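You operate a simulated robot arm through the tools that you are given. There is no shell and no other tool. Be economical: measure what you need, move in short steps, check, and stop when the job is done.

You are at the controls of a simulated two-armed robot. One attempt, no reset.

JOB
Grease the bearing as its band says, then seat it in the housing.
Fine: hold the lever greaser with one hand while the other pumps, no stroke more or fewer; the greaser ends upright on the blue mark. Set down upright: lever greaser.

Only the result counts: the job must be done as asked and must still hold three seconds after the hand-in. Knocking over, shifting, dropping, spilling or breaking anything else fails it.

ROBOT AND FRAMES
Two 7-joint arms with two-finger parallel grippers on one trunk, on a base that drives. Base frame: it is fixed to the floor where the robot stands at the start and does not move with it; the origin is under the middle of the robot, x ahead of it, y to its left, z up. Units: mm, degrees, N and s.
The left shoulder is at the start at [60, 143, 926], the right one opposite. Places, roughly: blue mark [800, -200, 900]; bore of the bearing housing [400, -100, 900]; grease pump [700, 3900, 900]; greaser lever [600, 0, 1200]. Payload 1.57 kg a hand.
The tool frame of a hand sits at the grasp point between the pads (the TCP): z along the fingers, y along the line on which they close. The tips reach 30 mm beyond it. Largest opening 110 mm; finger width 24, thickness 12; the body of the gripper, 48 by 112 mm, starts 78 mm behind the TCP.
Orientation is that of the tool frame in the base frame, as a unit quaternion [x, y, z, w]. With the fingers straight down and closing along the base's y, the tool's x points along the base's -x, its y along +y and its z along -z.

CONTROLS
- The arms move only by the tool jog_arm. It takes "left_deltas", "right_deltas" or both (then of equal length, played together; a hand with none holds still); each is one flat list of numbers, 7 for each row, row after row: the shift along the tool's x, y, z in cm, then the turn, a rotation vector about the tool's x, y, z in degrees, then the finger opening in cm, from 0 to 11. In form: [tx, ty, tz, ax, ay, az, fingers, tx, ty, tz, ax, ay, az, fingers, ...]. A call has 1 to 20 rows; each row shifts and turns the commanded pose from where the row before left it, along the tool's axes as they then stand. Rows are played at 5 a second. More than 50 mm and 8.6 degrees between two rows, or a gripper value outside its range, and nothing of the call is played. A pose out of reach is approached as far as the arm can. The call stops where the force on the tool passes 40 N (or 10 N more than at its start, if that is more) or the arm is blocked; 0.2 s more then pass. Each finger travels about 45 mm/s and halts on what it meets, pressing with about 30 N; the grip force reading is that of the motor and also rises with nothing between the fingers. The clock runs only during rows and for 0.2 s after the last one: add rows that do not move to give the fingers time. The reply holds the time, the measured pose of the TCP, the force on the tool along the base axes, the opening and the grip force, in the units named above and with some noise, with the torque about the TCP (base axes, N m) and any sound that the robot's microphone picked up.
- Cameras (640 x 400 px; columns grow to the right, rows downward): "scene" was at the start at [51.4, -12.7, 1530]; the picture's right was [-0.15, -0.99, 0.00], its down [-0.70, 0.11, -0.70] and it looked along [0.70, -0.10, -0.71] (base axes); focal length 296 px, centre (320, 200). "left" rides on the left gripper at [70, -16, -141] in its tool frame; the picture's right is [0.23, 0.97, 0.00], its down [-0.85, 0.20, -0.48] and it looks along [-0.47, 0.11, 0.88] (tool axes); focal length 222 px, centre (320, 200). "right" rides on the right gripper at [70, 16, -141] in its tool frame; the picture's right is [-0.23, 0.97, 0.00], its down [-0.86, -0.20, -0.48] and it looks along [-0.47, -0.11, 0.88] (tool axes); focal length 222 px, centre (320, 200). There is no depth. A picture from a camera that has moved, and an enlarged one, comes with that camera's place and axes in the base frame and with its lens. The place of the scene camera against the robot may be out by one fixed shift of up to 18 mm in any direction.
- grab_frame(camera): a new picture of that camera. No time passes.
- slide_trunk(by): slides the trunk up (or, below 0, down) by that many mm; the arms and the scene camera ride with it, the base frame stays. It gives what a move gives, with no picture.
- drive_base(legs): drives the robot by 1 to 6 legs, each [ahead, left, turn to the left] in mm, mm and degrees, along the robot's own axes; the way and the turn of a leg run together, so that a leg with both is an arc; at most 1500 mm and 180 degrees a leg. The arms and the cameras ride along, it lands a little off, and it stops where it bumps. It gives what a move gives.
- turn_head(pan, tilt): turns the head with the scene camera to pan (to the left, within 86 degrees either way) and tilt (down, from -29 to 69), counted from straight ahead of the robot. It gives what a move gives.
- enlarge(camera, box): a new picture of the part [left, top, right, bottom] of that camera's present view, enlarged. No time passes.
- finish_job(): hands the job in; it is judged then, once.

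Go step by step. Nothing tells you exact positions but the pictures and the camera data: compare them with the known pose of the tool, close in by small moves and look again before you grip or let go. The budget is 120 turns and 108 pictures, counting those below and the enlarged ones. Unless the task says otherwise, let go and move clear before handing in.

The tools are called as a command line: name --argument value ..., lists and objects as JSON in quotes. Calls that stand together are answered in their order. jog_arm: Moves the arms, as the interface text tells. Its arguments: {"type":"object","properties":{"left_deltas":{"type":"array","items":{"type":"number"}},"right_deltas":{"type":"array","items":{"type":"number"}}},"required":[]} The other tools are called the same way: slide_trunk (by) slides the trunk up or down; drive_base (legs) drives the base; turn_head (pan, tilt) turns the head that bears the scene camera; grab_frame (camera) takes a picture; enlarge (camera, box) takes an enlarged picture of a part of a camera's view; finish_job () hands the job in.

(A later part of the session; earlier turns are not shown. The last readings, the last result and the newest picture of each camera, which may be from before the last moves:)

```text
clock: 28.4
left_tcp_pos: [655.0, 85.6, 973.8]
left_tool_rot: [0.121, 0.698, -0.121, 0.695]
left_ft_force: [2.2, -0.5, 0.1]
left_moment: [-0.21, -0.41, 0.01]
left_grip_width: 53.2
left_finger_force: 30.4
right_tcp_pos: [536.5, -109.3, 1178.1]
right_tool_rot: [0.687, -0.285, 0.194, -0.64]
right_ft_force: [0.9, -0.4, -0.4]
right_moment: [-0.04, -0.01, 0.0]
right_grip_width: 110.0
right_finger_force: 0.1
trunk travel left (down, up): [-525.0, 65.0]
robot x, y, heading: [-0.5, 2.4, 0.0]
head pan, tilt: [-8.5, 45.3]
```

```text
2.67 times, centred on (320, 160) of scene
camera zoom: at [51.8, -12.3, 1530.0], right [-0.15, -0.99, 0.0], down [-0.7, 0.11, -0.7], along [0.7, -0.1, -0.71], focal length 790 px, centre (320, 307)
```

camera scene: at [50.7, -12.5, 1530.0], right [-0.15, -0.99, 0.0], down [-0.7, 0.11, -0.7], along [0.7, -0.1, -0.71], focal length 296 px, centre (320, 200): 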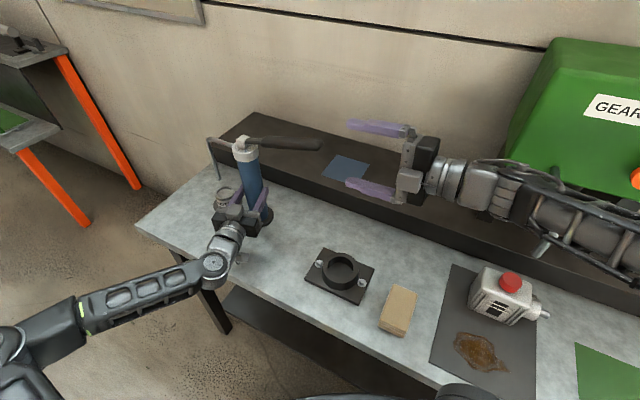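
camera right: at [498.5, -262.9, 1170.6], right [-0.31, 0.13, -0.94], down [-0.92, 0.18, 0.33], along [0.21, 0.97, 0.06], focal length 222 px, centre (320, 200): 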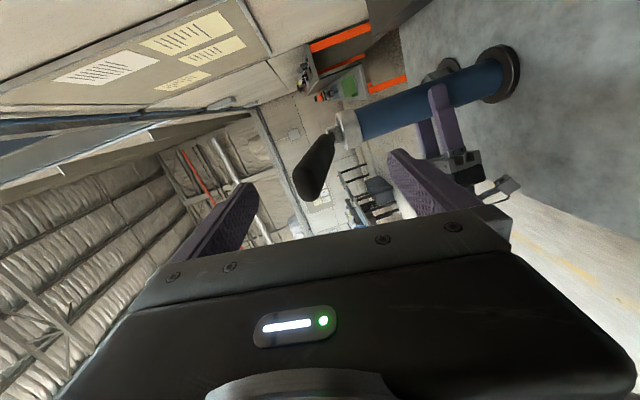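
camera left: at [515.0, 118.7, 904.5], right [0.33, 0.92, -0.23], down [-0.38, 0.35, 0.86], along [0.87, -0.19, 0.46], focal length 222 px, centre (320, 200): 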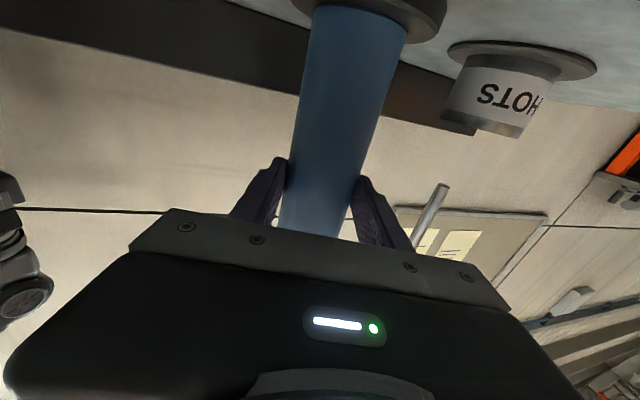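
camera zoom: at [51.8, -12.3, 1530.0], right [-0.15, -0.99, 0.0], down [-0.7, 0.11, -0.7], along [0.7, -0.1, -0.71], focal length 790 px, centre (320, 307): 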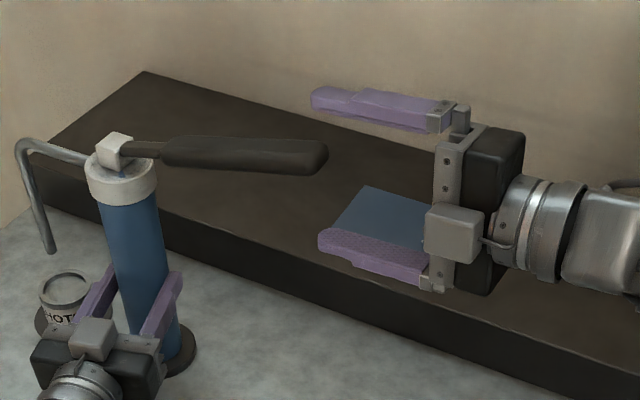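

The lever sits between the fingers. I advance 50 mm over it and narrow the fingers loosely.

jog_arm --right_deltas '[0, 0, 2.5, 0, 0, 0, 11, 0, 0, 2.5, 0, 0, 0, 11, 0, 0.3, 0, 0, 0, 0, 7, 0, 0, 0, 0, 0, 0, 7, 0, 0, 0, 0, 0, 0, 7]'

grab_frame --camera "right"

enlarge --camera "scene" --box '[200, 100, 440, 220]'

```text
clock: 29.6
left_tcp_pos: [652.9, 85.4, 976.9]
left_tool_rot: [0.121, 0.698, -0.121, 0.695]
left_ft_force: [0.1, -0.3, -0.3]
left_moment: [-0.13, -0.2, -0.1]
left_grip_width: 53.0
left_finger_force: 29.8
right_tcp_pos: [568.1, -69.2, 1170.4]
right_tool_rot: [0.688, -0.285, 0.194, -0.639]
right_ft_force: [-0.3, 0.6, 0.5]
right_moment: [-0.01, 0.0, 0.02]
right_grip_width: 69.6
right_finger_force: 0.0
trunk travel left (down, up): [-525.0, 65.0]
robot x, y, heading: [3.6, -2.8, 0.1]
head pan, tilt: [-8.5, 45.3]
```

```text
69 pictures are left
camera right: at [529.0, -222.0, 1162.5], right [-0.31, 0.13, -0.94], down [-0.92, 0.18, 0.33], along [0.21, 0.97, 0.06], focal length 222 px, centre (320, 200)
```

right: 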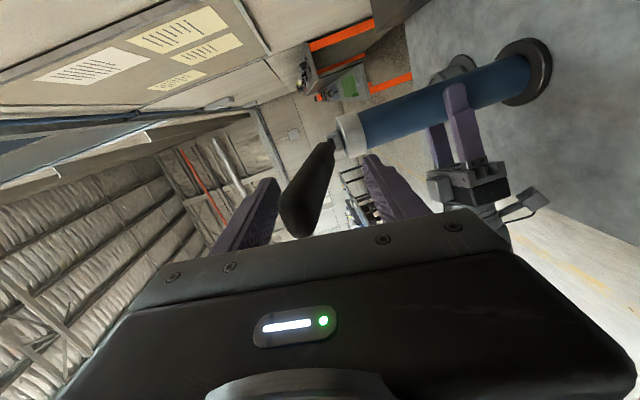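

```text
2.67 times, centred on (320, 160) of scene
camera zoom: at [51.4, -12.6, 1530.0], right [-0.15, -0.99, 0.0], down [-0.7, 0.11, -0.7], along [0.7, -0.1, -0.71], focal length 790 px, centre (320, 307)
```

zoom: 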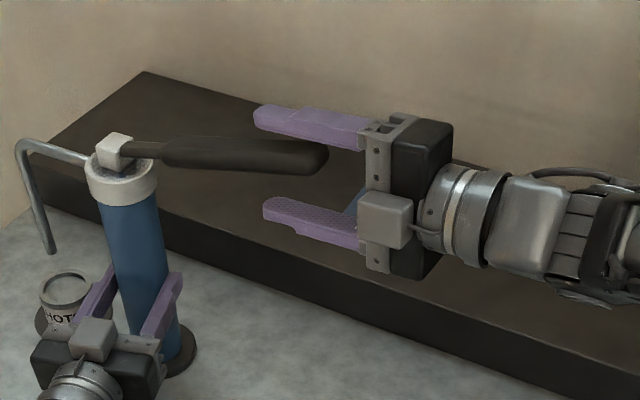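

Lever straddled with room. I begin the first downstroke slowly.

jog_arm --right_deltas '[0.1, 1, 0.1, 0, 0, 0, 7, 0.1, 1, 0.1, 0, 0, 0, 7, 0.1, 1, 0.1, 0, 0, 0, 7, 0.1, 1, 0.1, 0, 0, 0, 7, 0.1, 1, 0.1, 0, 0, 0, 7]'

enlarge --camera "scene" --box '[200, 100, 440, 220]'

```text
clock: 30.8
left_tcp_pos: [654.1, 87.1, 974.9]
left_tool_rot: [0.121, 0.699, -0.121, 0.695]
left_ft_force: [0.9, 1.1, 0.4]
left_moment: [-0.07, -0.14, -0.13]
left_grip_width: 53.3
left_finger_force: 30.2
right_tcp_pos: [566.4, -69.2, 1121.7]
right_tool_rot: [0.686, -0.285, 0.194, -0.64]
right_ft_force: [-0.6, -2.2, 3.8]
right_moment: [0.13, -0.16, -0.05]
right_grip_width: 73.0
right_finger_force: 2.3
trunk travel left (down, up): [-525.0, 65.0]
robot x, y, heading: [0.0, 3.4, 0.2]
head pan, tilt: [-8.5, 45.3]
```

```text
2.67 times, centred on (320, 160) of scene
camera zoom: at [51.2, -12.8, 1530.0], right [-0.15, -0.99, 0.0], down [-0.7, 0.11, -0.7], along [0.7, -0.1, -0.71], focal length 790 px, centre (320, 307)
```

zoom: 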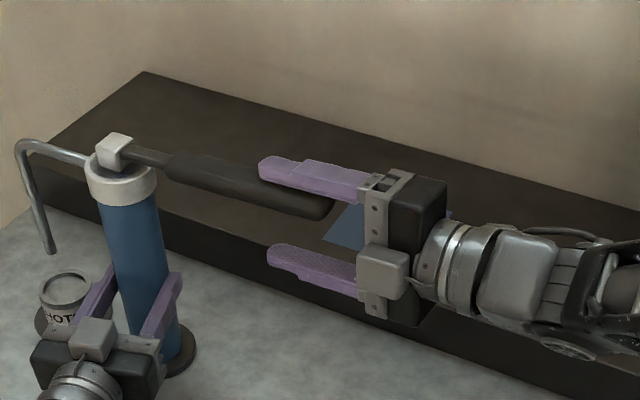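

The lever yields at about 4 N. I continue down.

jog_arm --right_deltas '[0.1, 1, 0.1, 0, 0, 0, 7, 0.1, 1, 0.1, 0, 0, 0, 7, 0.1, 1, 0.1, 0, 0, 0, 7]'

enlarge --camera "scene" --box '[200, 100, 440, 220]'

```text
clock: 31.6
left_tcp_pos: [653.5, 85.9, 973.9]
left_tool_rot: [0.122, 0.698, -0.121, 0.695]
left_ft_force: [-0.8, 2.5, -0.6]
left_moment: [0.06, -0.68, -0.47]
left_grip_width: 53.3
left_finger_force: 30.1
right_tcp_pos: [566.7, -67.7, 1089.1]
right_tool_rot: [0.688, -0.285, 0.194, -0.639]
right_ft_force: [3.3, -2.9, 4.8]
right_moment: [0.15, -0.09, -0.14]
right_grip_width: 74.7
right_finger_force: 2.3
trunk travel left (down, up): [-525.0, 65.0]
robot x, y, heading: [-1.0, -0.2, 0.1]
head pan, tilt: [-8.5, 45.3]
```

```text
2.67 times, centred on (320, 160) of scene
camera zoom: at [51.4, -12.6, 1530.0], right [-0.15, -0.99, 0.0], down [-0.7, 0.11, -0.7], along [0.7, -0.1, -0.71], focal length 790 px, centre (320, 307)
```

zoom: 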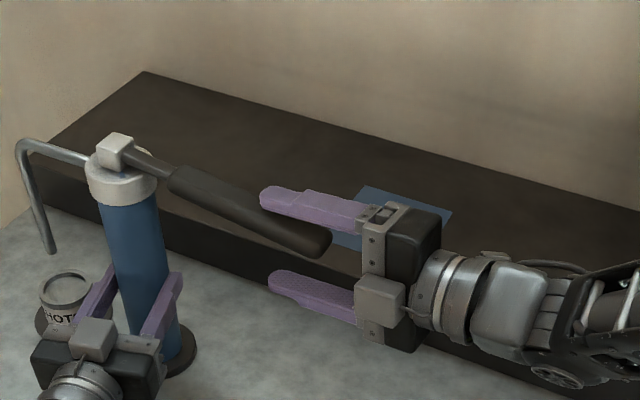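

jog_arm --right_deltas '[0.1, 1, 0.1, 0, 0, 0, 7, 0.1, 1, 0.1, 0, 0, 0, 7, 0.1, 1, 0.1, 0, 0, 0, 7]'

enlarge --camera "scene" --box '[200, 100, 440, 220]'

```text
clock: 32.4
left_tcp_pos: [653.0, 85.2, 974.8]
left_tool_rot: [0.122, 0.698, -0.121, 0.695]
left_ft_force: [4.3, -2.2, -0.2]
left_moment: [0.68, -0.53, -0.12]
left_grip_width: 53.3
left_finger_force: 29.8
right_tcp_pos: [565.8, -68.0, 1063.2]
right_tool_rot: [0.686, -0.282, 0.196, -0.642]
right_ft_force: [-4.3, -6.5, 23.0]
right_moment: [0.56, -1.05, 0.15]
right_grip_width: 90.1
right_finger_force: 11.4
trunk travel left (down, up): [-525.0, 65.0]
robot x, y, heading: [-0.0, 2.2, 0.0]
head pan, tilt: [-8.5, 45.3]
```

```text
2.67 times, centred on (320, 160) of scene
camera zoom: at [49.6, -13.8, 1530.4], right [-0.15, -0.99, 0.0], down [-0.7, 0.11, -0.7], along [0.7, -0.1, -0.71], focal length 790 px, centre (320, 307)
```

zoom: 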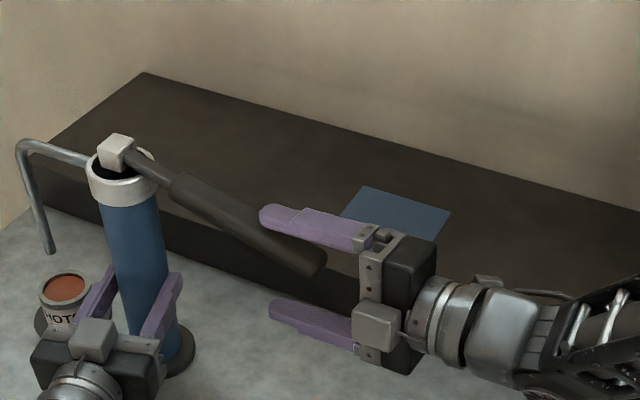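

The lever reached its stop and grease appears in the bearing: shot 1. Now I raise back up.

jog_arm --right_deltas '[-0.1, -1, -0.1, 0, 0, 0, 7, -0.15, -1.5, -0.15, 0, 0, 0, 7, -0.15, -1.5, -0.15, 0, 0, 0, 7, -0.15, -1.5, -0.15, 0, 0, 0, 7, -0.15, -1.5, -0.15, 0, 0, 0, 7, -0.15, -1.5, -0.15, 0, 0, 0, 7, -0.15, -1.5, -0.15, 0, 0, 0, 7, -0.1, -1.0, -0.1, 0, 0, 0, 7]'

enlarge --camera "scene" --box '[200, 100, 440, 220]'

```text
clock: 34.2
left_tcp_pos: [654.0, 87.1, 974.8]
left_tool_rot: [0.121, 0.698, -0.122, 0.695]
left_ft_force: [-1.8, 2.3, 1.4]
left_moment: [-0.16, 0.25, -0.07]
left_grip_width: 53.0
left_finger_force: 30.1
right_tcp_pos: [566.9, -67.4, 1170.1]
right_tool_rot: [0.688, -0.285, 0.193, -0.639]
right_ft_force: [0.5, -0.1, -0.2]
right_moment: [0.01, 0.0, 0.02]
right_grip_width: 69.9
right_finger_force: 0.0
trunk travel left (down, up): [-525.0, 65.0]
robot x, y, heading: [0.3, -2.3, 0.0]
head pan, tilt: [-8.5, 45.3]
```

```text
2.67 times, centred on (320, 160) of scene
camera zoom: at [50.9, -12.3, 1530.0], right [-0.15, -0.99, 0.0], down [-0.7, 0.11, -0.7], along [0.7, -0.1, -0.71], focal length 790 px, centre (320, 307)
```

zoom: 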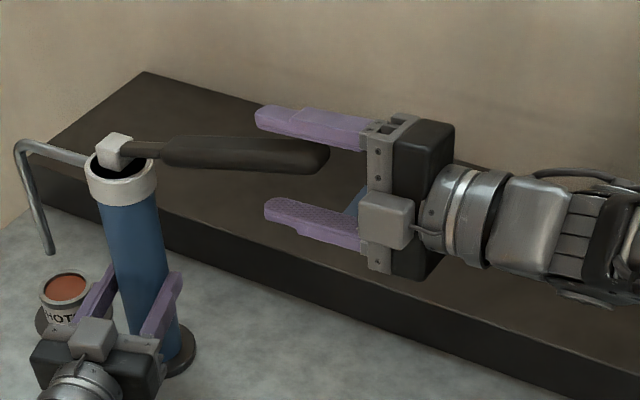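

The lever springs back by itself. I check bearing and cap closely for a sign of the count.

enlarge --camera "scene" --box '[205, 140, 269, 220]'

```text
5.00 times, centred on (237, 180) of scene
camera zoom: at [50.9, -12.3, 1530.0], right [-0.15, -0.99, 0.0], down [-0.7, 0.11, -0.7], along [0.7, -0.1, -0.71], focal length 1482 px, centre (735, 300)
```

zoom: 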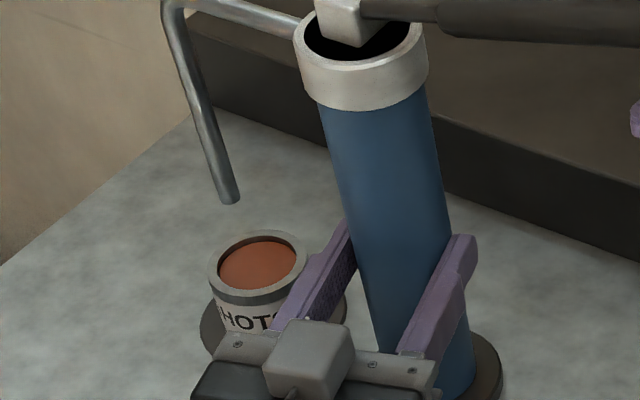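

Shot 1 is in. Shot 2: the same full stroke down and back.

jog_arm --right_deltas '[0.1, 1, 0.1, 0, 0, 0, 7, 0.1, 1, 0.1, 0, 0, 0, 7, 0.1, 1, 0.1, 0, 0, 0, 7, 0.1, 1, 0.1, 0, 0, 0, 7, 0.1, 1, 0.1, 0, 0, 0, 7, 0.1, 1, 0.1, 0, 0, 0, 7, 0.1, 1, 0.1, 0, 0, 0, 7, 0.1, 1, 0.1, 0, 0, 0, 7, 0.1, 1, 0.1, 0, 0, 0, 7, 0.1, 1, 0.1, 0, 0, 0, 7, 0.1, 1, 0.1, 0, 0, 0, 7, 0, 0, 0, 0, 0, 0, 7]'

jog_arm --right_deltas '[-0.1, -1, -0.1, 0, 0, 0, 7, -0.15, -1.5, -0.15, 0, 0, 0, 7, -0.15, -1.5, -0.15, 0, 0, 0, 7, -0.15, -1.5, -0.15, 0, 0, 0, 7, -0.15, -1.5, -0.15, 0, 0, 0, 7, -0.15, -1.5, -0.15, 0, 0, 0, 7, -0.15, -1.5, -0.15, 0, 0, 0, 7, -0.1, -1.0, -0.1, 0, 0, 0, 7]'

enlarge --camera "scene" --box '[200, 100, 440, 220]'

```text
clock: 36.8
left_tcp_pos: [652.4, 85.0, 975.8]
left_tool_rot: [0.121, 0.698, -0.12, 0.695]
left_ft_force: [4.8, 0.2, 0.7]
left_moment: [0.89, -0.22, 0.05]
left_grip_width: 53.0
left_finger_force: 30.3
right_tcp_pos: [565.0, -69.6, 1062.8]
right_tool_rot: [0.686, -0.283, 0.196, -0.641]
right_ft_force: [-5.5, -4.4, 23.1]
right_moment: [0.5, -1.05, 0.24]
right_grip_width: 89.5
right_finger_force: 10.8
trunk travel left (down, up): [-525.0, 65.0]
robot x, y, heading: [1.6, -2.6, -0.1]
head pan, tilt: [-8.5, 45.3]
```

```text
clock: 38.6
left_tcp_pos: [652.4, 86.6, 974.9]
left_tool_rot: [0.121, 0.698, -0.121, 0.695]
left_ft_force: [-3.5, 2.1, 1.0]
left_moment: [-0.04, 0.14, -0.05]
left_grip_width: 53.1
left_finger_force: 30.3
right_tcp_pos: [568.9, -66.2, 1170.8]
right_tool_rot: [0.688, -0.284, 0.194, -0.639]
right_ft_force: [-0.2, 0.1, 0.6]
right_moment: [-0.01, -0.01, 0.02]
right_grip_width: 70.2
right_finger_force: 0.1
trunk travel left (down, up): [-525.0, 65.0]
robot x, y, heading: [-0.5, -0.6, 0.3]
head pan, tilt: [-8.5, 45.3]
```

```text
2.67 times, centred on (320, 160) of scene
camera zoom: at [50.7, -12.3, 1530.0], right [-0.15, -0.99, 0.0], down [-0.7, 0.11, -0.7], along [0.7, -0.1, -0.71], focal length 790 px, centre (320, 307)
```

zoom: 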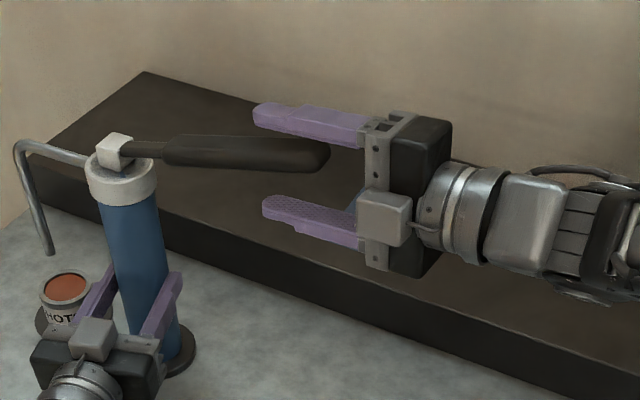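

enlarge --camera "scene" --box '[205, 140, 269, 220]'

```text
5.00 times, centred on (237, 180) of scene
camera zoom: at [50.7, -12.3, 1530.0], right [-0.15, -0.99, 0.0], down [-0.7, 0.11, -0.7], along [0.7, -0.1, -0.71], focal length 1482 px, centre (735, 300)
```

zoom: 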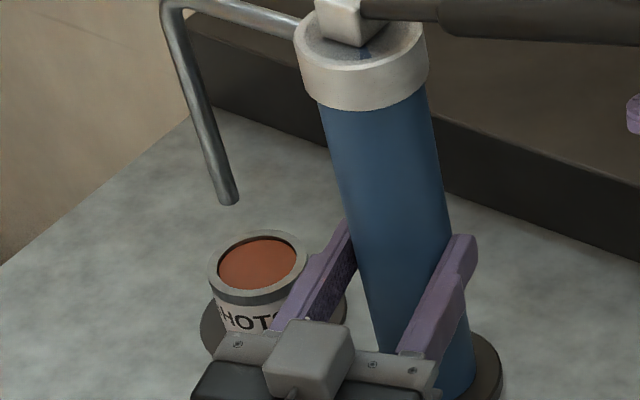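

The second stroke was identical. Shot 3.

jog_arm --right_deltas '[0.1, 1, 0.1, 0, 0, 0, 7, 0.1, 1, 0.1, 0, 0, 0, 7, 0.1, 1, 0.1, 0, 0, 0, 7, 0.1, 1, 0.1, 0, 0, 0, 7, 0.1, 1, 0.1, 0, 0, 0, 7, 0.1, 1, 0.1, 0, 0, 0, 7, 0.1, 1, 0.1, 0, 0, 0, 7, 0.1, 1, 0.1, 0, 0, 0, 7, 0.1, 1, 0.1, 0, 0, 0, 7, 0.1, 1, 0.1, 0, 0, 0, 7, 0.1, 1, 0.1, 0, 0, 0, 7, 0, 0, 0, 0, 0, 0, 7]'

jog_arm --right_deltas '[-0.1, -1, -0.1, 0, 0, 0, 7, -0.15, -1.5, -0.15, 0, 0, 0, 7, -0.15, -1.5, -0.15, 0, 0, 0, 7, -0.15, -1.5, -0.15, 0, 0, 0, 7, -0.15, -1.5, -0.15, 0, 0, 0, 7, -0.15, -1.5, -0.15, 0, 0, 0, 7, -0.15, -1.5, -0.15, 0, 0, 0, 7, -0.1, -1.0, -0.1, 0, 0, 0, 7]'

enlarge --camera "scene" --box '[205, 140, 269, 220]'

```text
clock: 41.2
left_tcp_pos: [652.0, 85.5, 974.8]
left_tool_rot: [0.121, 0.698, -0.121, 0.696]
left_ft_force: [3.1, -0.2, -0.8]
left_moment: [0.93, 0.2, 0.11]
left_grip_width: 53.2
left_finger_force: 29.9
right_tcp_pos: [567.2, -69.5, 1062.8]
right_tool_rot: [0.686, -0.282, 0.196, -0.642]
right_ft_force: [-7.4, -5.2, 23.3]
right_moment: [0.54, -1.14, 0.24]
right_grip_width: 89.6
right_finger_force: 11.3
trunk travel left (down, up): [-525.0, 65.0]
robot x, y, heading: [-0.8, -0.7, 0.1]
head pan, tilt: [-8.5, 45.3]
```

```text
clock: 43.0
left_tcp_pos: [653.3, 86.3, 975.4]
left_tool_rot: [0.121, 0.698, -0.121, 0.695]
left_ft_force: [-4.0, 2.1, 2.8]
left_moment: [-0.16, 0.05, -0.05]
left_grip_width: 52.9
left_finger_force: 29.3
right_tcp_pos: [567.2, -69.4, 1170.4]
right_tool_rot: [0.687, -0.285, 0.194, -0.639]
right_ft_force: [-0.8, 0.5, 0.9]
right_moment: [0.03, 0.01, 0.0]
right_grip_width: 70.1
right_finger_force: 0.1
trunk travel left (down, up): [-525.0, 65.0]
robot x, y, heading: [0.4, -2.8, -0.0]
head pan, tilt: [-8.5, 45.3]
```

```text
5.00 times, centred on (237, 180) of scene
camera zoom: at [50.6, -12.4, 1530.0], right [-0.15, -0.99, 0.0], down [-0.7, 0.11, -0.7], along [0.7, -0.1, -0.71], focal length 1482 px, centre (735, 300)
```

zoom: 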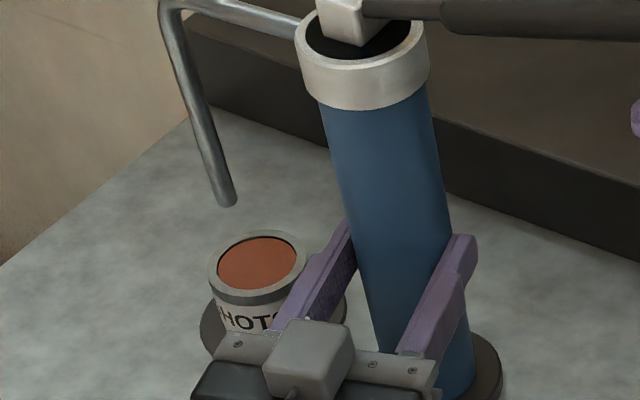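

The grease level rises step by step. Shot 4, the last.

jog_arm --right_deltas '[0.1, 1, 0.1, 0, 0, 0, 7, 0.1, 1, 0.1, 0, 0, 0, 7, 0.1, 1, 0.1, 0, 0, 0, 7, 0.1, 1, 0.1, 0, 0, 0, 7, 0.1, 1, 0.1, 0, 0, 0, 7, 0.1, 1, 0.1, 0, 0, 0, 7, 0.1, 1, 0.1, 0, 0, 0, 7, 0.1, 1, 0.1, 0, 0, 0, 7, 0.1, 1, 0.1, 0, 0, 0, 7, 0.1, 1, 0.1, 0, 0, 0, 7, 0.1, 1, 0.1, 0, 0, 0, 7, 0, 0, 0, 0, 0, 0, 7]'

jog_arm --right_deltas '[-0.1, -1, -0.1, 0, 0, 0, 7, -0.15, -1.5, -0.15, 0, 0, 0, 7, -0.15, -1.5, -0.15, 0, 0, 0, 7, -0.15, -1.5, -0.15, 0, 0, 0, 7, -0.15, -1.5, -0.15, 0, 0, 0, 7, -0.15, -1.5, -0.15, 0, 0, 0, 7, -0.15, -1.5, -0.15, 0, 0, 0, 7, -0.1, -1.0, -0.1, 0, 0, 0, 7, 0, 0, 0, 0, 0, 0, 10.5, 0, 0, 0, 0, 0, 0, 10.5]'

enlarge --camera "scene" --box '[205, 140, 269, 220]'

```text
clock: 45.6
left_tcp_pos: [652.8, 85.3, 976.1]
left_tool_rot: [0.121, 0.697, -0.121, 0.696]
left_ft_force: [2.8, -2.3, -0.1]
left_moment: [1.17, -0.17, 0.05]
left_grip_width: 52.9
left_finger_force: 30.2
right_tcp_pos: [565.5, -69.4, 1064.6]
right_tool_rot: [0.687, -0.282, 0.195, -0.641]
right_ft_force: [-4.7, -2.0, 22.6]
right_moment: [0.35, -1.0, 0.31]
right_grip_width: 88.5
right_finger_force: 10.9
trunk travel left (down, up): [-525.0, 65.0]
robot x, y, heading: [-1.6, 2.9, 0.3]
head pan, tilt: [-8.5, 45.3]
```

```text
clock: 47.8
left_tcp_pos: [653.8, 85.5, 974.5]
left_tool_rot: [0.12, 0.699, -0.12, 0.695]
left_ft_force: [-4.1, 1.6, 1.0]
left_moment: [-0.17, 0.13, -0.1]
left_grip_width: 53.0
left_finger_force: 30.3
right_tcp_pos: [567.0, -69.9, 1169.7]
right_tool_rot: [0.687, -0.286, 0.194, -0.639]
right_ft_force: [-0.9, -0.2, 0.1]
right_moment: [0.01, 0.04, 0.0]
right_grip_width: 105.5
right_finger_force: 0.0
trunk travel left (down, up): [-525.0, 65.0]
robot x, y, heading: [0.9, 0.8, 0.2]
head pan, tilt: [-8.5, 45.3]
```

```text
5.00 times, centred on (237, 180) of scene
camera zoom: at [50.8, -12.4, 1530.0], right [-0.15, -0.99, 0.0], down [-0.7, 0.11, -0.7], along [0.7, -0.1, -0.71], focal length 1482 px, centre (735, 300)
```

zoom: 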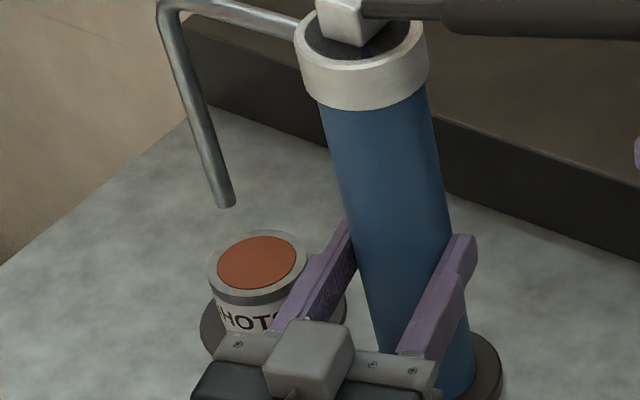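

Four shots are in; the bearing is full to the rim. I now withdraw the right hand along the lever, well clear.

jog_arm --right_deltas '[0, 0, -3, 0, 0, 0, 10.5, 0, 0, -4, 0, 0, 0, 10.5, 0, 0, -4, 0, 0, 0, 10.5, 0, 0, -4, 0, 0, 0, 10.5, 2.5, 2, -3, 0, 0, 0, 10.5, 2.5, 2, -3, 0, 0, 0, 10.5]'

grab_frame --camera "scene"

```text
clock: 49.2
left_tcp_pos: [653.2, 99.3, 974.5]
left_tool_rot: [0.117, 0.698, -0.123, 0.696]
left_ft_force: [2.3, 1.7, -0.6]
left_moment: [0.49, -0.3, -0.06]
left_grip_width: 52.7
left_finger_force: 30.3
right_tcp_pos: [470.0, -245.5, 1156.9]
right_tool_rot: [0.692, -0.275, 0.194, -0.638]
right_ft_force: [-0.4, 0.8, -0.5]
right_moment: [0.0, 0.0, -0.05]
right_grip_width: 105.1
right_finger_force: 0.0
trunk travel left (down, up): [-525.0, 65.0]
robot x, y, heading: [-1.4, 7.1, 0.2]
head pan, tilt: [-8.5, 45.3]
```

```text
58 pictures are left
camera scene: at [50.1, 4.3, 1531.4], right [-0.15, -0.99, 0.01], down [-0.7, 0.1, -0.7], along [0.7, -0.11, -0.71], focal length 296 px, centre (320, 200)
```

scene: 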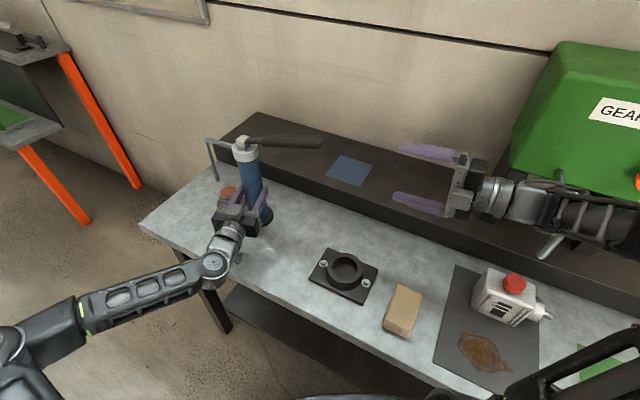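

The robot has been pushed about 13 mm left: the right arm's elbow seems to press something behind. I reverse the last rows at once.

jog_arm --right_deltas '[-2.5, -2, 3, 0, 0, 0, 10.5, -2.5, -2, 3, 0, 0, 0, 10.5]'

grab_frame --camera "scene"

```text
clock: 49.8
left_tcp_pos: [653.0, 82.9, 975.0]
left_tool_rot: [0.121, 0.698, -0.122, 0.695]
left_ft_force: [-3.1, 0.0, 2.1]
left_moment: [-0.29, 0.02, -0.14]
left_grip_width: 52.4
left_finger_force: 30.3
right_tcp_pos: [472.9, -186.6, 1186.6]
right_tool_rot: [0.687, -0.287, 0.195, -0.639]
right_ft_force: [0.2, -0.2, 0.6]
right_moment: [-0.02, 0.0, 0.02]
right_grip_width: 105.2
right_finger_force: 0.1
trunk travel left (down, up): [-525.0, 65.0]
robot x, y, heading: [-1.1, -1.2, -0.1]
head pan, tilt: [-8.5, 45.3]
```

```text
57 pictures are left
camera scene: at [50.3, -14.0, 1529.7], right [-0.15, -0.99, 0.0], down [-0.7, 0.11, -0.7], along [0.7, -0.1, -0.71], focal length 296 px, centre (320, 200)
```

scene: 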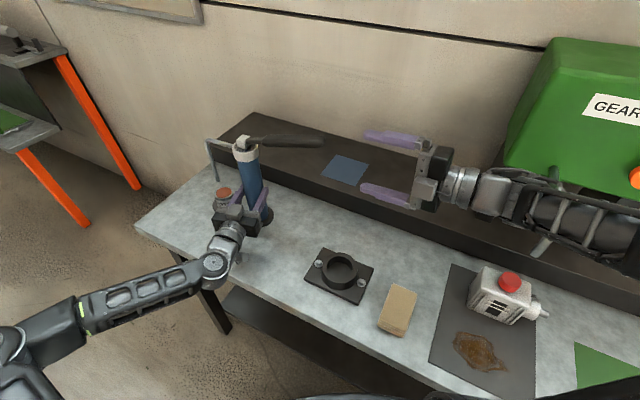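

enlarge --camera "scene" --box '[205, 140, 269, 220]'

grab_frame --camera "left"

```text
5.00 times, centred on (237, 180) of scene
camera zoom: at [50.3, -14.0, 1529.7], right [-0.15, -0.99, 0.0], down [-0.7, 0.11, -0.7], along [0.7, -0.1, -0.71], focal length 1482 px, centre (735, 300)
```

zoom: 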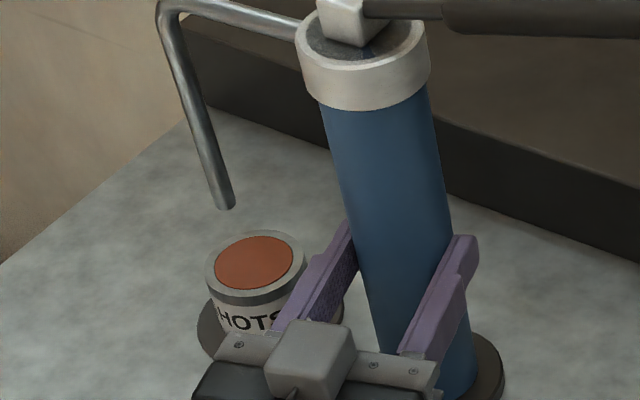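

```text
55 pictures are left
camera left: at [514.1, 116.9, 904.7], right [0.33, 0.92, -0.23], down [-0.38, 0.35, 0.86], along [0.86, -0.2, 0.46], focal length 222 px, centre (320, 200)
```

left: 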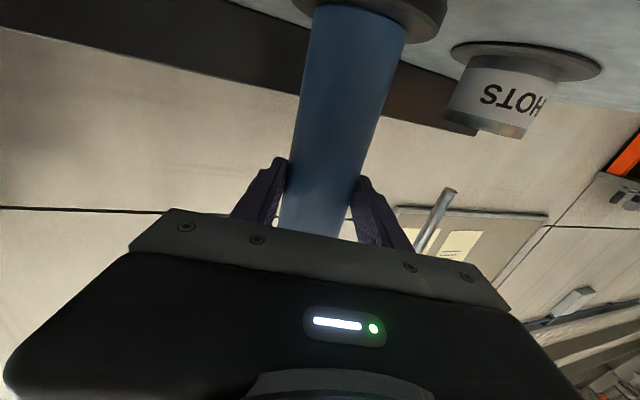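

Nothing has shifted. I now lift the greaser a little to feel its weight and hold.

jog_arm --left_deltas '[-1, 0, 0, 0, 0, 0, 4, -1, 0, 0, 0, 0, 0, 4, -1, 0, 0, 0, 0, 0, 4, 0, 0, 0, 0, 0, 0, 4]'

enlarge --camera "scene" --box '[190, 100, 350, 240]'

```text
clock: 50.8
left_tcp_pos: [654.4, 85.1, 1003.3]
left_tool_rot: [0.121, 0.699, -0.121, 0.695]
left_ft_force: [0.2, 0.1, -8.6]
left_moment: [0.1, 0.12, 0.0]
left_grip_width: 53.0
left_finger_force: 30.0
right_tcp_pos: [474.2, -183.4, 1185.3]
right_tool_rot: [0.688, -0.285, 0.193, -0.639]
right_ft_force: [-0.7, -0.3, 1.4]
right_moment: [0.05, 0.01, -0.02]
right_grip_width: 104.9
right_finger_force: 0.0
trunk travel left (down, up): [-525.0, 65.0]
robot x, y, heading: [-3.4, 3.0, 0.1]
head pan, tilt: [-8.5, 45.3]
```

```text
2.86 times, centred on (270, 170) of scene
camera zoom: at [52.4, -12.4, 1529.9], right [-0.15, -0.99, 0.0], down [-0.7, 0.11, -0.7], along [0.69, -0.1, -0.71], focal length 847 px, centre (463, 286)
```

zoom: 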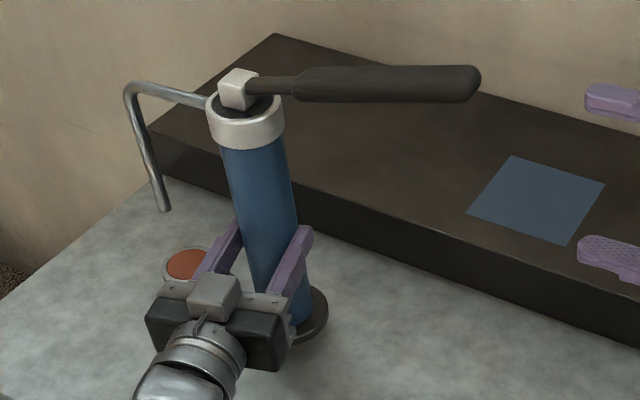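

It weighs about 0.87 kg and hangs steady. I raise it further and carry it halfway to the mark.

jog_arm --left_deltas '[-1.5, 0, 0, 0, 0, 0, 4, -1.5, 0, 0, 0, 0, 0, 4, -1.5, 0, 0, 0, 0, 0, 4, -1.5, 0, 0, 0, 0, 0, 4, 0, -1.87, 1.96, 0, 0, 0, 4, 0, -1.87, 1.96, 0, 0, 0, 4, 0, -1.87, 1.96, 0, 0, 0, 4, 0, -1.87, 1.96, 0, 0, 0, 4, 0, -1.87, 1.96, 0, 0, 0, 4, 0, -1.87, 1.96, 0, 0, 0, 4]'

grab_frame --camera "scene"

```text
clock: 53.0
left_tcp_pos: [681.7, 38.2, 1064.6]
left_tool_rot: [0.121, 0.698, -0.121, 0.695]
left_ft_force: [-0.6, 0.9, -9.1]
left_moment: [0.11, 0.08, 0.01]
left_grip_width: 52.9
left_finger_force: 30.0
left hand out of reach, approached as far as the arm can: row 7, 8, 9, 10
right_tcp_pos: [473.6, -183.9, 1186.8]
right_tool_rot: [0.687, -0.286, 0.193, -0.64]
right_ft_force: [0.0, 0.0, -0.2]
right_moment: [-0.01, 0.03, -0.01]
right_grip_width: 105.1
right_finger_force: 0.1
trunk travel left (down, up): [-525.0, 65.0]
robot x, y, heading: [-1.0, -1.0, -0.2]
head pan, tilt: [-8.5, 45.3]
```

```text
53 pictures are left
camera scene: at [52.3, -12.6, 1529.9], right [-0.15, -0.99, 0.0], down [-0.7, 0.11, -0.7], along [0.69, -0.1, -0.71], focal length 296 px, centre (320, 200)
```

scene: 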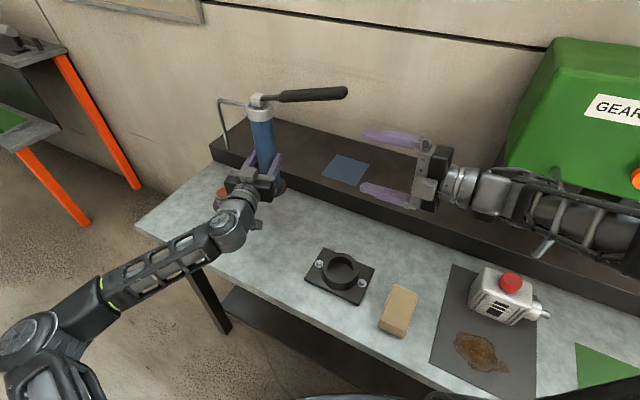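

The wrist limits sideways motion at this yaw. I turn the hand (and greaser) another 15° to the right and move forward first, keeping the lever away from the right hand.

jog_arm --left_deltas '[0, 0, 0, 5, 0, 0, 4, 0, 0, 0, 5, 0, 0, 4, 0, 0, 0, 5, 0, 0, 4, 0, 1.15, 1.64, 0, 0, 0, 4, 0, 1.15, 1.64, 0, 0, 0, 4, 0, 1.15, 1.64, 0, 0, 0, 4, 0, 1.15, 1.64, 0, 0, 0, 4, 0, 0, 0, 0, 0, 0, 4]'

grab_frame --camera "scene"

```text
clock: 54.8
left_tcp_pos: [736.6, 52.3, 1068.6]
left_tool_rot: [0.212, 0.676, -0.212, 0.673]
left_ft_force: [0.0, 0.9, -8.5]
left_moment: [0.15, 0.09, -0.01]
left_grip_width: 52.5
left_finger_force: 29.8
left hand out of reach, approached as far as the arm can: row 6, 7
right_tcp_pos: [473.4, -185.1, 1186.8]
right_tool_rot: [0.687, -0.285, 0.194, -0.639]
right_ft_force: [1.0, -0.3, 0.6]
right_moment: [0.02, 0.03, 0.01]
right_grip_width: 105.1
right_finger_force: 0.1
trunk travel left (down, up): [-525.0, 65.0]
robot x, y, heading: [-1.6, -0.8, -0.0]
head pan, tilt: [-8.5, 45.3]
```

```text
52 pictures are left
camera scene: at [52.2, -12.5, 1530.0], right [-0.15, -0.99, 0.0], down [-0.7, 0.11, -0.7], along [0.69, -0.1, -0.71], focal length 296 px, centre (320, 200)
```

scene: 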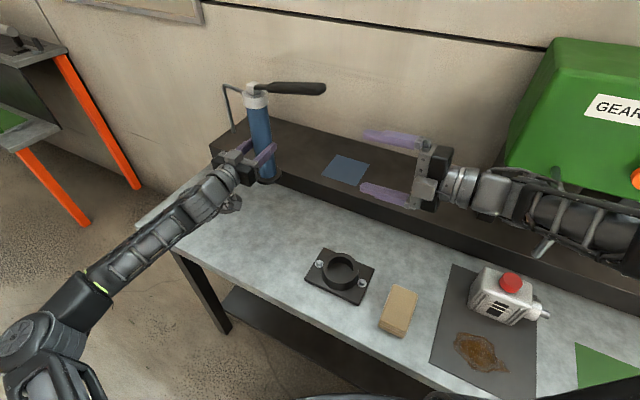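

The arm is at full stretch, so the base must bring it nearer: I'll turn the robot right about 30° and creep forward. First I swing the greaser to the left so that it ends up near the mark.

jog_arm --left_deltas '[0, 1.3, -1.87, 0, 0, 0, 4, 0, 1.3, -1.87, 0, 0, 0, 4, 0, 1.3, -1.87, 0, 0, 0, 4, 0, 1.3, -1.87, 0, 0, 0, 4, 0, 1.3, -1.87, 0, 0, 0, 4, 0, 1.3, -1.87, 0, 0, 0, 4]'

drive_base --legs '[[0, 0, -10]]'

grab_frame --camera "scene"

```text
clock: 56.2
left_tcp_pos: [688.0, 179.2, 1066.6]
left_tool_rot: [0.211, 0.677, -0.211, 0.673]
left_ft_force: [-0.3, -0.5, -7.9]
left_moment: [0.13, 0.1, -0.01]
left_grip_width: 52.8
left_finger_force: 29.8
right_tcp_pos: [473.1, -183.8, 1187.0]
right_tool_rot: [0.687, -0.285, 0.194, -0.64]
right_ft_force: [-0.8, -0.5, -0.4]
right_moment: [0.04, -0.06, 0.0]
right_grip_width: 105.0
right_finger_force: 0.0
trunk travel left (down, up): [-525.0, 65.0]
robot x, y, heading: [0.9, -2.0, 0.1]
head pan, tilt: [-8.5, 45.3]
```

```text
clock: 57.3
left_tcp_pos: [708.3, 56.6, 1067.1]
left_tool_rot: [0.269, 0.656, -0.269, 0.652]
left_ft_force: [0.2, 0.1, -8.4]
left_moment: [0.12, 0.07, -0.01]
left_grip_width: 52.7
left_finger_force: 30.1
right_tcp_pos: [435.0, -263.5, 1187.7]
right_tool_rot: [0.66, -0.344, 0.249, -0.62]
right_ft_force: [-0.2, -0.6, 0.2]
right_moment: [0.0, -0.02, 0.04]
right_grip_width: 105.0
right_finger_force: 0.0
trunk travel left (down, up): [-525.0, 65.0]
robot x, y, heading: [-1.9, 0.6, -10.0]
head pan, tilt: [-8.5, 45.3]
```

```text
51 pictures are left
camera scene: at [49.4, -21.5, 1529.9], right [-0.32, -0.95, 0.0], down [-0.67, 0.23, -0.7], along [0.67, -0.22, -0.71], focal length 296 px, centre (320, 200)
```

scene: 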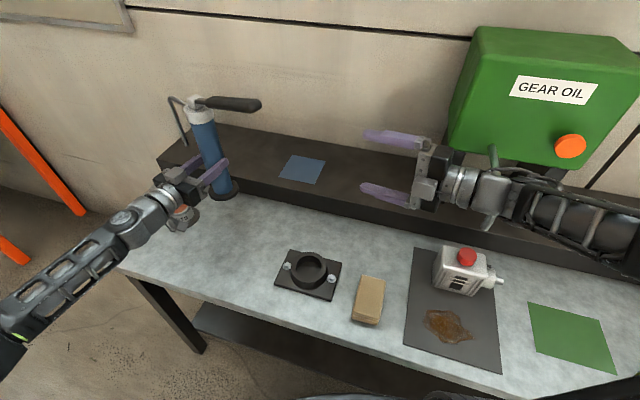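

The turn went cleanly. Another 20°.

drive_base --legs '[[0, 0, -20]]'

grab_frame --camera "scene"

```text
clock: 58.8
left_tcp_pos: [686.7, -181.6, 1066.7]
left_tool_rot: [0.376, 0.6, -0.376, 0.597]
left_ft_force: [0.0, -0.5, -8.8]
left_moment: [0.18, 0.04, 0.03]
left_grip_width: 52.9
left_finger_force: 30.1
right_tcp_pos: [321.8, -394.3, 1185.7]
right_tool_rot: [0.592, -0.451, 0.35, -0.569]
right_ft_force: [-0.9, 0.4, 0.3]
right_moment: [-0.02, -0.02, -0.02]
right_grip_width: 105.2
right_finger_force: 0.0
trunk travel left (down, up): [-525.0, 65.0]
robot x, y, heading: [-1.3, 0.3, -29.7]
head pan, tilt: [-8.5, 45.3]
```

```text
50 pictures are left
camera scene: at [39.6, -36.4, 1529.9], right [-0.62, -0.79, 0.0], down [-0.56, 0.44, -0.7], along [0.55, -0.43, -0.71], focal length 296 px, centre (320, 200)
```

scene: 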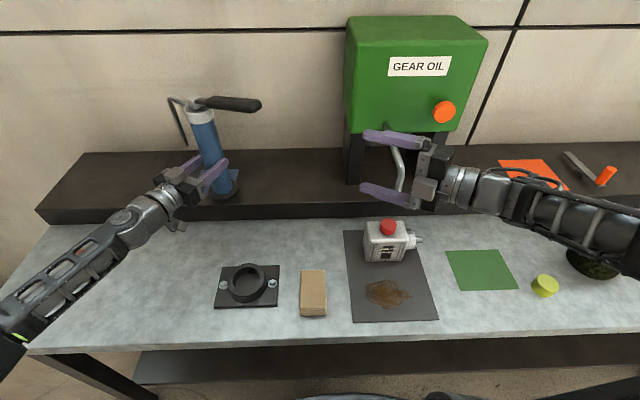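

Before moving forward I look down at the gap between the base and the table.

turn_head --pan 20 --tilt 69

grab_frame --camera "scene"

```text
clock: 59.7
left_tcp_pos: [686.2, -183.1, 1066.2]
left_tool_rot: [0.376, 0.602, -0.375, 0.597]
left_ft_force: [0.3, -0.5, -8.1]
left_moment: [0.18, 0.02, -0.02]
left_grip_width: 52.5
left_finger_force: 29.9
right_tcp_pos: [321.4, -393.1, 1186.6]
right_tool_rot: [0.592, -0.451, 0.35, -0.568]
right_ft_force: [-0.4, 0.1, 1.1]
right_moment: [0.0, 0.02, 0.01]
right_grip_width: 105.4
right_finger_force: 0.1
trunk travel left (down, up): [-525.0, 65.0]
robot x, y, heading: [-3.2, 1.3, -29.4]
head pan, tilt: [20.0, 68.8]
```

```text
49 pictures are left
camera scene: at [31.1, 4.6, 1501.6], right [-0.17, -0.99, 0.0], down [-0.92, 0.15, -0.36], along [0.36, -0.06, -0.93], focal length 296 px, centre (320, 200)
```

scene: 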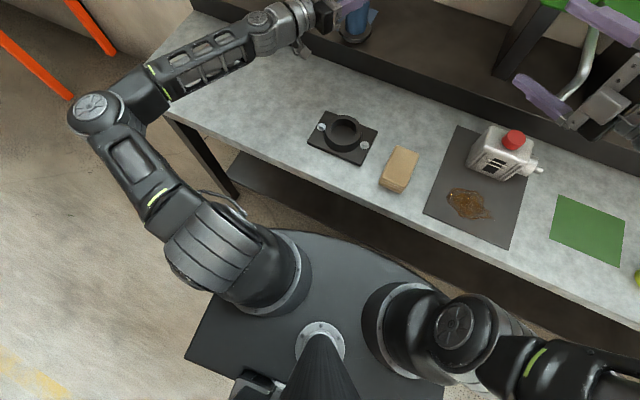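

The robot now faces the table squarely and its platform is already near/under the edge, so instead of going forward I'll slide left along the table and turn more, which brings the left shoulder nearer the mark. First I swing the greaser to the robot's left.

jog_arm --left_deltas '[0, 1.8, -3.18, 0, 0, 0, 4, 0, 1.8, -3.18, 0, 0, 0, 4, 0, 1.8, -3.18, 0, 0, 0, 4, 0, 1.8, -3.18, 0, 0, 0, 4, 0, 1.8, -3.18, 0, 0, 0, 4, 0, 1.8, -3.18, 0, 0, 0, 4, 0, 1.8, -3.18, 0, 0, 0, 4, 0, 1.8, -3.18, 0, 0, 0, 4, 0, 0, 0, -5, 0, 0, 4, 0, 0, 0, -5, 0, 0, 4, 0, 0, 0, -5, 0, 0, 4, 0, 0, 0, -5, 0, 0, 4, 0, 0, 0, -5, 0, 0, 4, 0, 0, 0, -5, 0, 0, 4, 0, 0, 0, -5, 0, 0, 4, 0, 0, 0, -5, 0, 0, 4]'

turn_head --pan 20 --tilt 45

grab_frame --camera "scene"

```text
clock: 63.1
left_tcp_pos: [704.6, 108.4, 1067.4]
left_tool_rot: [0.147, 0.693, -0.146, 0.69]
left_ft_force: [-0.8, -0.7, -9.1]
left_moment: [0.07, 0.13, -0.03]
left_grip_width: 52.7
left_finger_force: 29.8
right_tcp_pos: [322.3, -393.8, 1186.0]
right_tool_rot: [0.592, -0.451, 0.35, -0.569]
right_ft_force: [0.6, -0.1, 0.0]
right_moment: [0.01, 0.03, 0.0]
right_grip_width: 105.1
right_finger_force: 0.0
trunk travel left (down, up): [-525.0, 65.0]
robot x, y, heading: [-2.1, -2.3, -29.4]
head pan, tilt: [20.0, 68.8]
```

```text
clock: 64.0
left_tcp_pos: [705.9, 109.4, 1067.0]
left_tool_rot: [0.149, 0.693, -0.148, 0.69]
left_ft_force: [0.0, -0.4, -8.9]
left_moment: [0.11, 0.14, -0.01]
left_grip_width: 52.8
left_finger_force: 30.2
right_tcp_pos: [323.2, -392.8, 1186.6]
right_tool_rot: [0.591, -0.452, 0.349, -0.569]
right_ft_force: [-0.8, -0.3, 0.6]
right_moment: [0.0, 0.0, -0.02]
right_grip_width: 105.1
right_finger_force: 0.0
trunk travel left (down, up): [-525.0, 65.0]
robot x, y, heading: [0.3, -1.1, -29.2]
head pan, tilt: [20.0, 45.0]
```

```text
48 pictures are left
camera scene: at [56.1, 1.0, 1530.3], right [-0.16, -0.99, 0.0], down [-0.7, 0.12, -0.71], along [0.7, -0.12, -0.71], focal length 296 px, centre (320, 200)
```

scene: 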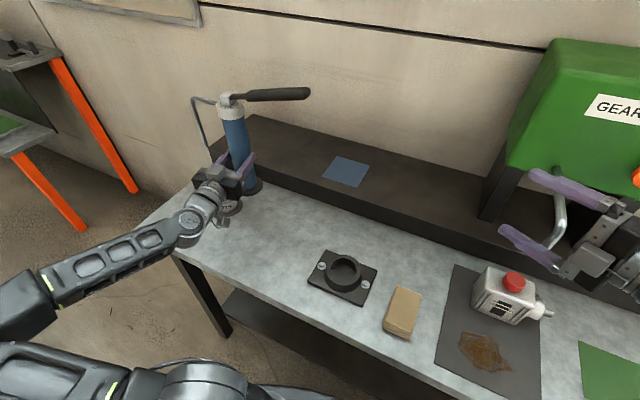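

Greaser is well placed. I slide the base 100 mm left along the table and then turn 30° right.

drive_base --legs '[[0, 100, 0], [0, 0, -15]]'

drive_base --legs '[[0, 0, -15]]'

turn_head --pan 40 --tilt 45

grab_frame --camera "scene"

```text
clock: 66.0
left_tcp_pos: [757.8, 11.1, 1066.6]
left_tool_rot: [0.238, 0.668, -0.236, 0.665]
left_ft_force: [1.7, 0.0, -8.5]
left_moment: [0.13, 0.07, 0.01]
left_grip_width: 52.9
left_finger_force: 29.8
right_tcp_pos: [258.3, -376.1, 1187.0]
right_tool_rot: [0.527, -0.525, 0.422, -0.518]
right_ft_force: [0.5, -0.3, 0.2]
right_moment: [-0.03, 0.02, -0.01]
right_grip_width: 105.0
right_finger_force: 0.1
trunk travel left (down, up): [-525.0, 65.0]
robot x, y, heading: [48.1, 86.6, -44.6]
head pan, tilt: [20.0, 45.0]
```

```text
clock: 67.3
left_tcp_pos: [712.7, -175.8, 1066.4]
left_tool_rot: [0.326, 0.629, -0.324, 0.627]
left_ft_force: [-0.4, 0.2, -8.2]
left_moment: [0.11, 0.04, 0.0]
left_grip_width: 52.9
left_finger_force: 30.0
right_tcp_pos: [127.8, -415.0, 1184.6]
right_tool_rot: [-0.453, 0.59, -0.487, 0.457]
right_ft_force: [-0.3, -0.9, -0.2]
right_moment: [-0.01, 0.04, -0.04]
right_grip_width: 105.0
right_finger_force: 0.0
trunk travel left (down, up): [-525.0, 65.0]
robot x, y, heading: [49.2, 89.6, -59.7]
head pan, tilt: [20.0, 45.0]
```

```text
clock: 68.1
left_tcp_pos: [712.5, -175.4, 1066.2]
left_tool_rot: [0.326, 0.63, -0.323, 0.626]
left_ft_force: [0.5, -0.3, -8.4]
left_moment: [0.16, 0.05, -0.01]
left_grip_width: 52.8
left_finger_force: 29.9
right_tcp_pos: [128.7, -414.4, 1185.1]
right_tool_rot: [-0.452, 0.591, -0.486, 0.458]
right_ft_force: [0.6, -0.6, -0.3]
right_moment: [0.02, -0.02, 0.02]
right_grip_width: 105.3
right_finger_force: 0.1
trunk travel left (down, up): [-525.0, 65.0]
robot x, y, heading: [47.6, 85.4, -60.0]
head pan, tilt: [40.0, 45.0]
```

```text
47 pictures are left
camera scene: at [112.8, 84.6, 1530.4], right [-0.34, -0.94, 0.0], down [-0.67, 0.24, -0.71], along [0.66, -0.24, -0.71], focal length 296 px, centre (320, 200)
```

scene: 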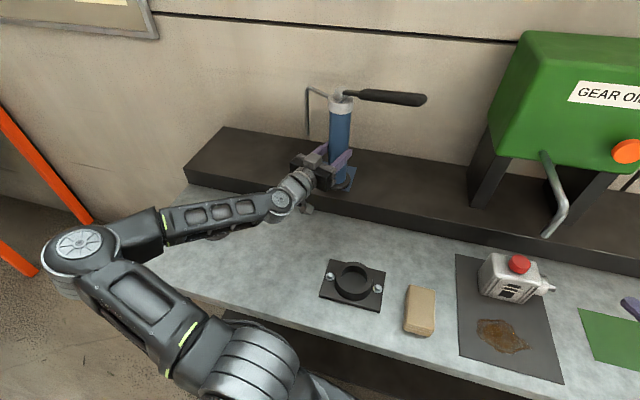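

Plenty of reach now. I move the greaser over the mark at height.

jog_arm --left_deltas '[0, 0.91, 1.2, 0, 0, 0, 4, 0, 0.91, 1.2, 0, 0, 0, 4, 0, 0.91, 1.2, 0, 0, 0, 4, 0, 0.91, 1.2, 0, 0, 0, 4, 0, 0.91, 1.2, 0, 0, 0, 4, 0, 0.91, 1.2, 0, 0, 0, 4, 0, 0, 0, 0, 0, 0, 4]'

enlarge --camera "scene" --box '[270, 70, 470, 230]'

grab_frame --camera "left"

```text
clock: 69.7
left_tcp_pos: [798.8, -203.8, 1066.3]
left_tool_rot: [0.326, 0.63, -0.324, 0.627]
left_ft_force: [0.3, 0.1, -8.4]
left_moment: [0.16, 0.08, 0.02]
left_grip_width: 52.9
left_finger_force: 29.7
right_tcp_pos: [128.2, -413.8, 1186.7]
right_tool_rot: [-0.453, 0.59, -0.487, 0.458]
right_ft_force: [0.4, -0.5, 1.0]
right_moment: [-0.02, 0.0, -0.01]
right_grip_width: 105.4
right_finger_force: 0.0
trunk travel left (down, up): [-525.0, 65.0]
robot x, y, heading: [53.3, 91.0, -59.9]
head pan, tilt: [40.0, 45.0]
```

```text
2.50 times, centred on (370, 150) of scene
camera zoom: at [112.8, 84.8, 1530.4], right [-0.34, -0.94, 0.0], down [-0.67, 0.24, -0.71], along [0.66, -0.24, -0.71], focal length 741 px, centre (195, 325)
```

zoom: 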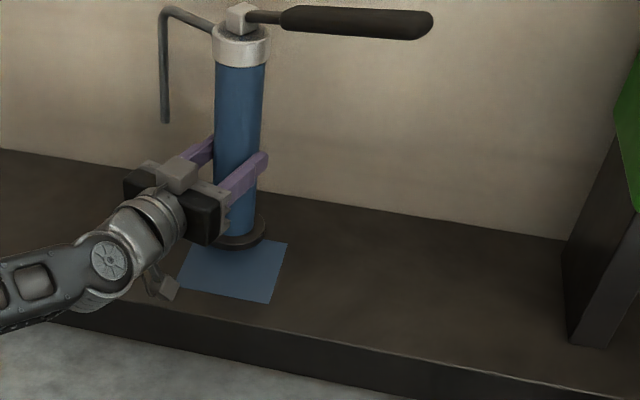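

```text
45 pictures are left
camera left: at [703.7, -97.4, 996.2], right [0.79, 0.56, -0.23], down [-0.11, 0.5, 0.86], along [0.6, -0.66, 0.46], focal length 222 px, centre (320, 200)
```

left: 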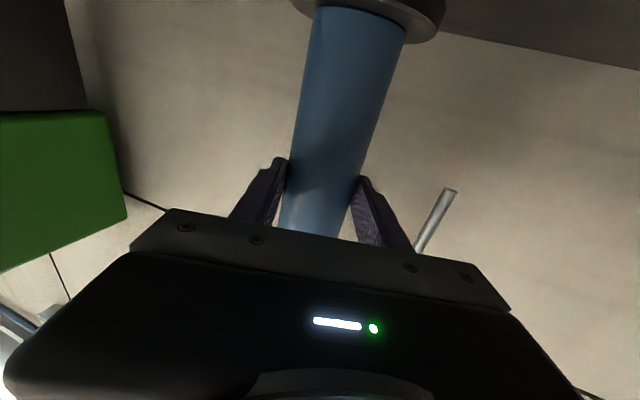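

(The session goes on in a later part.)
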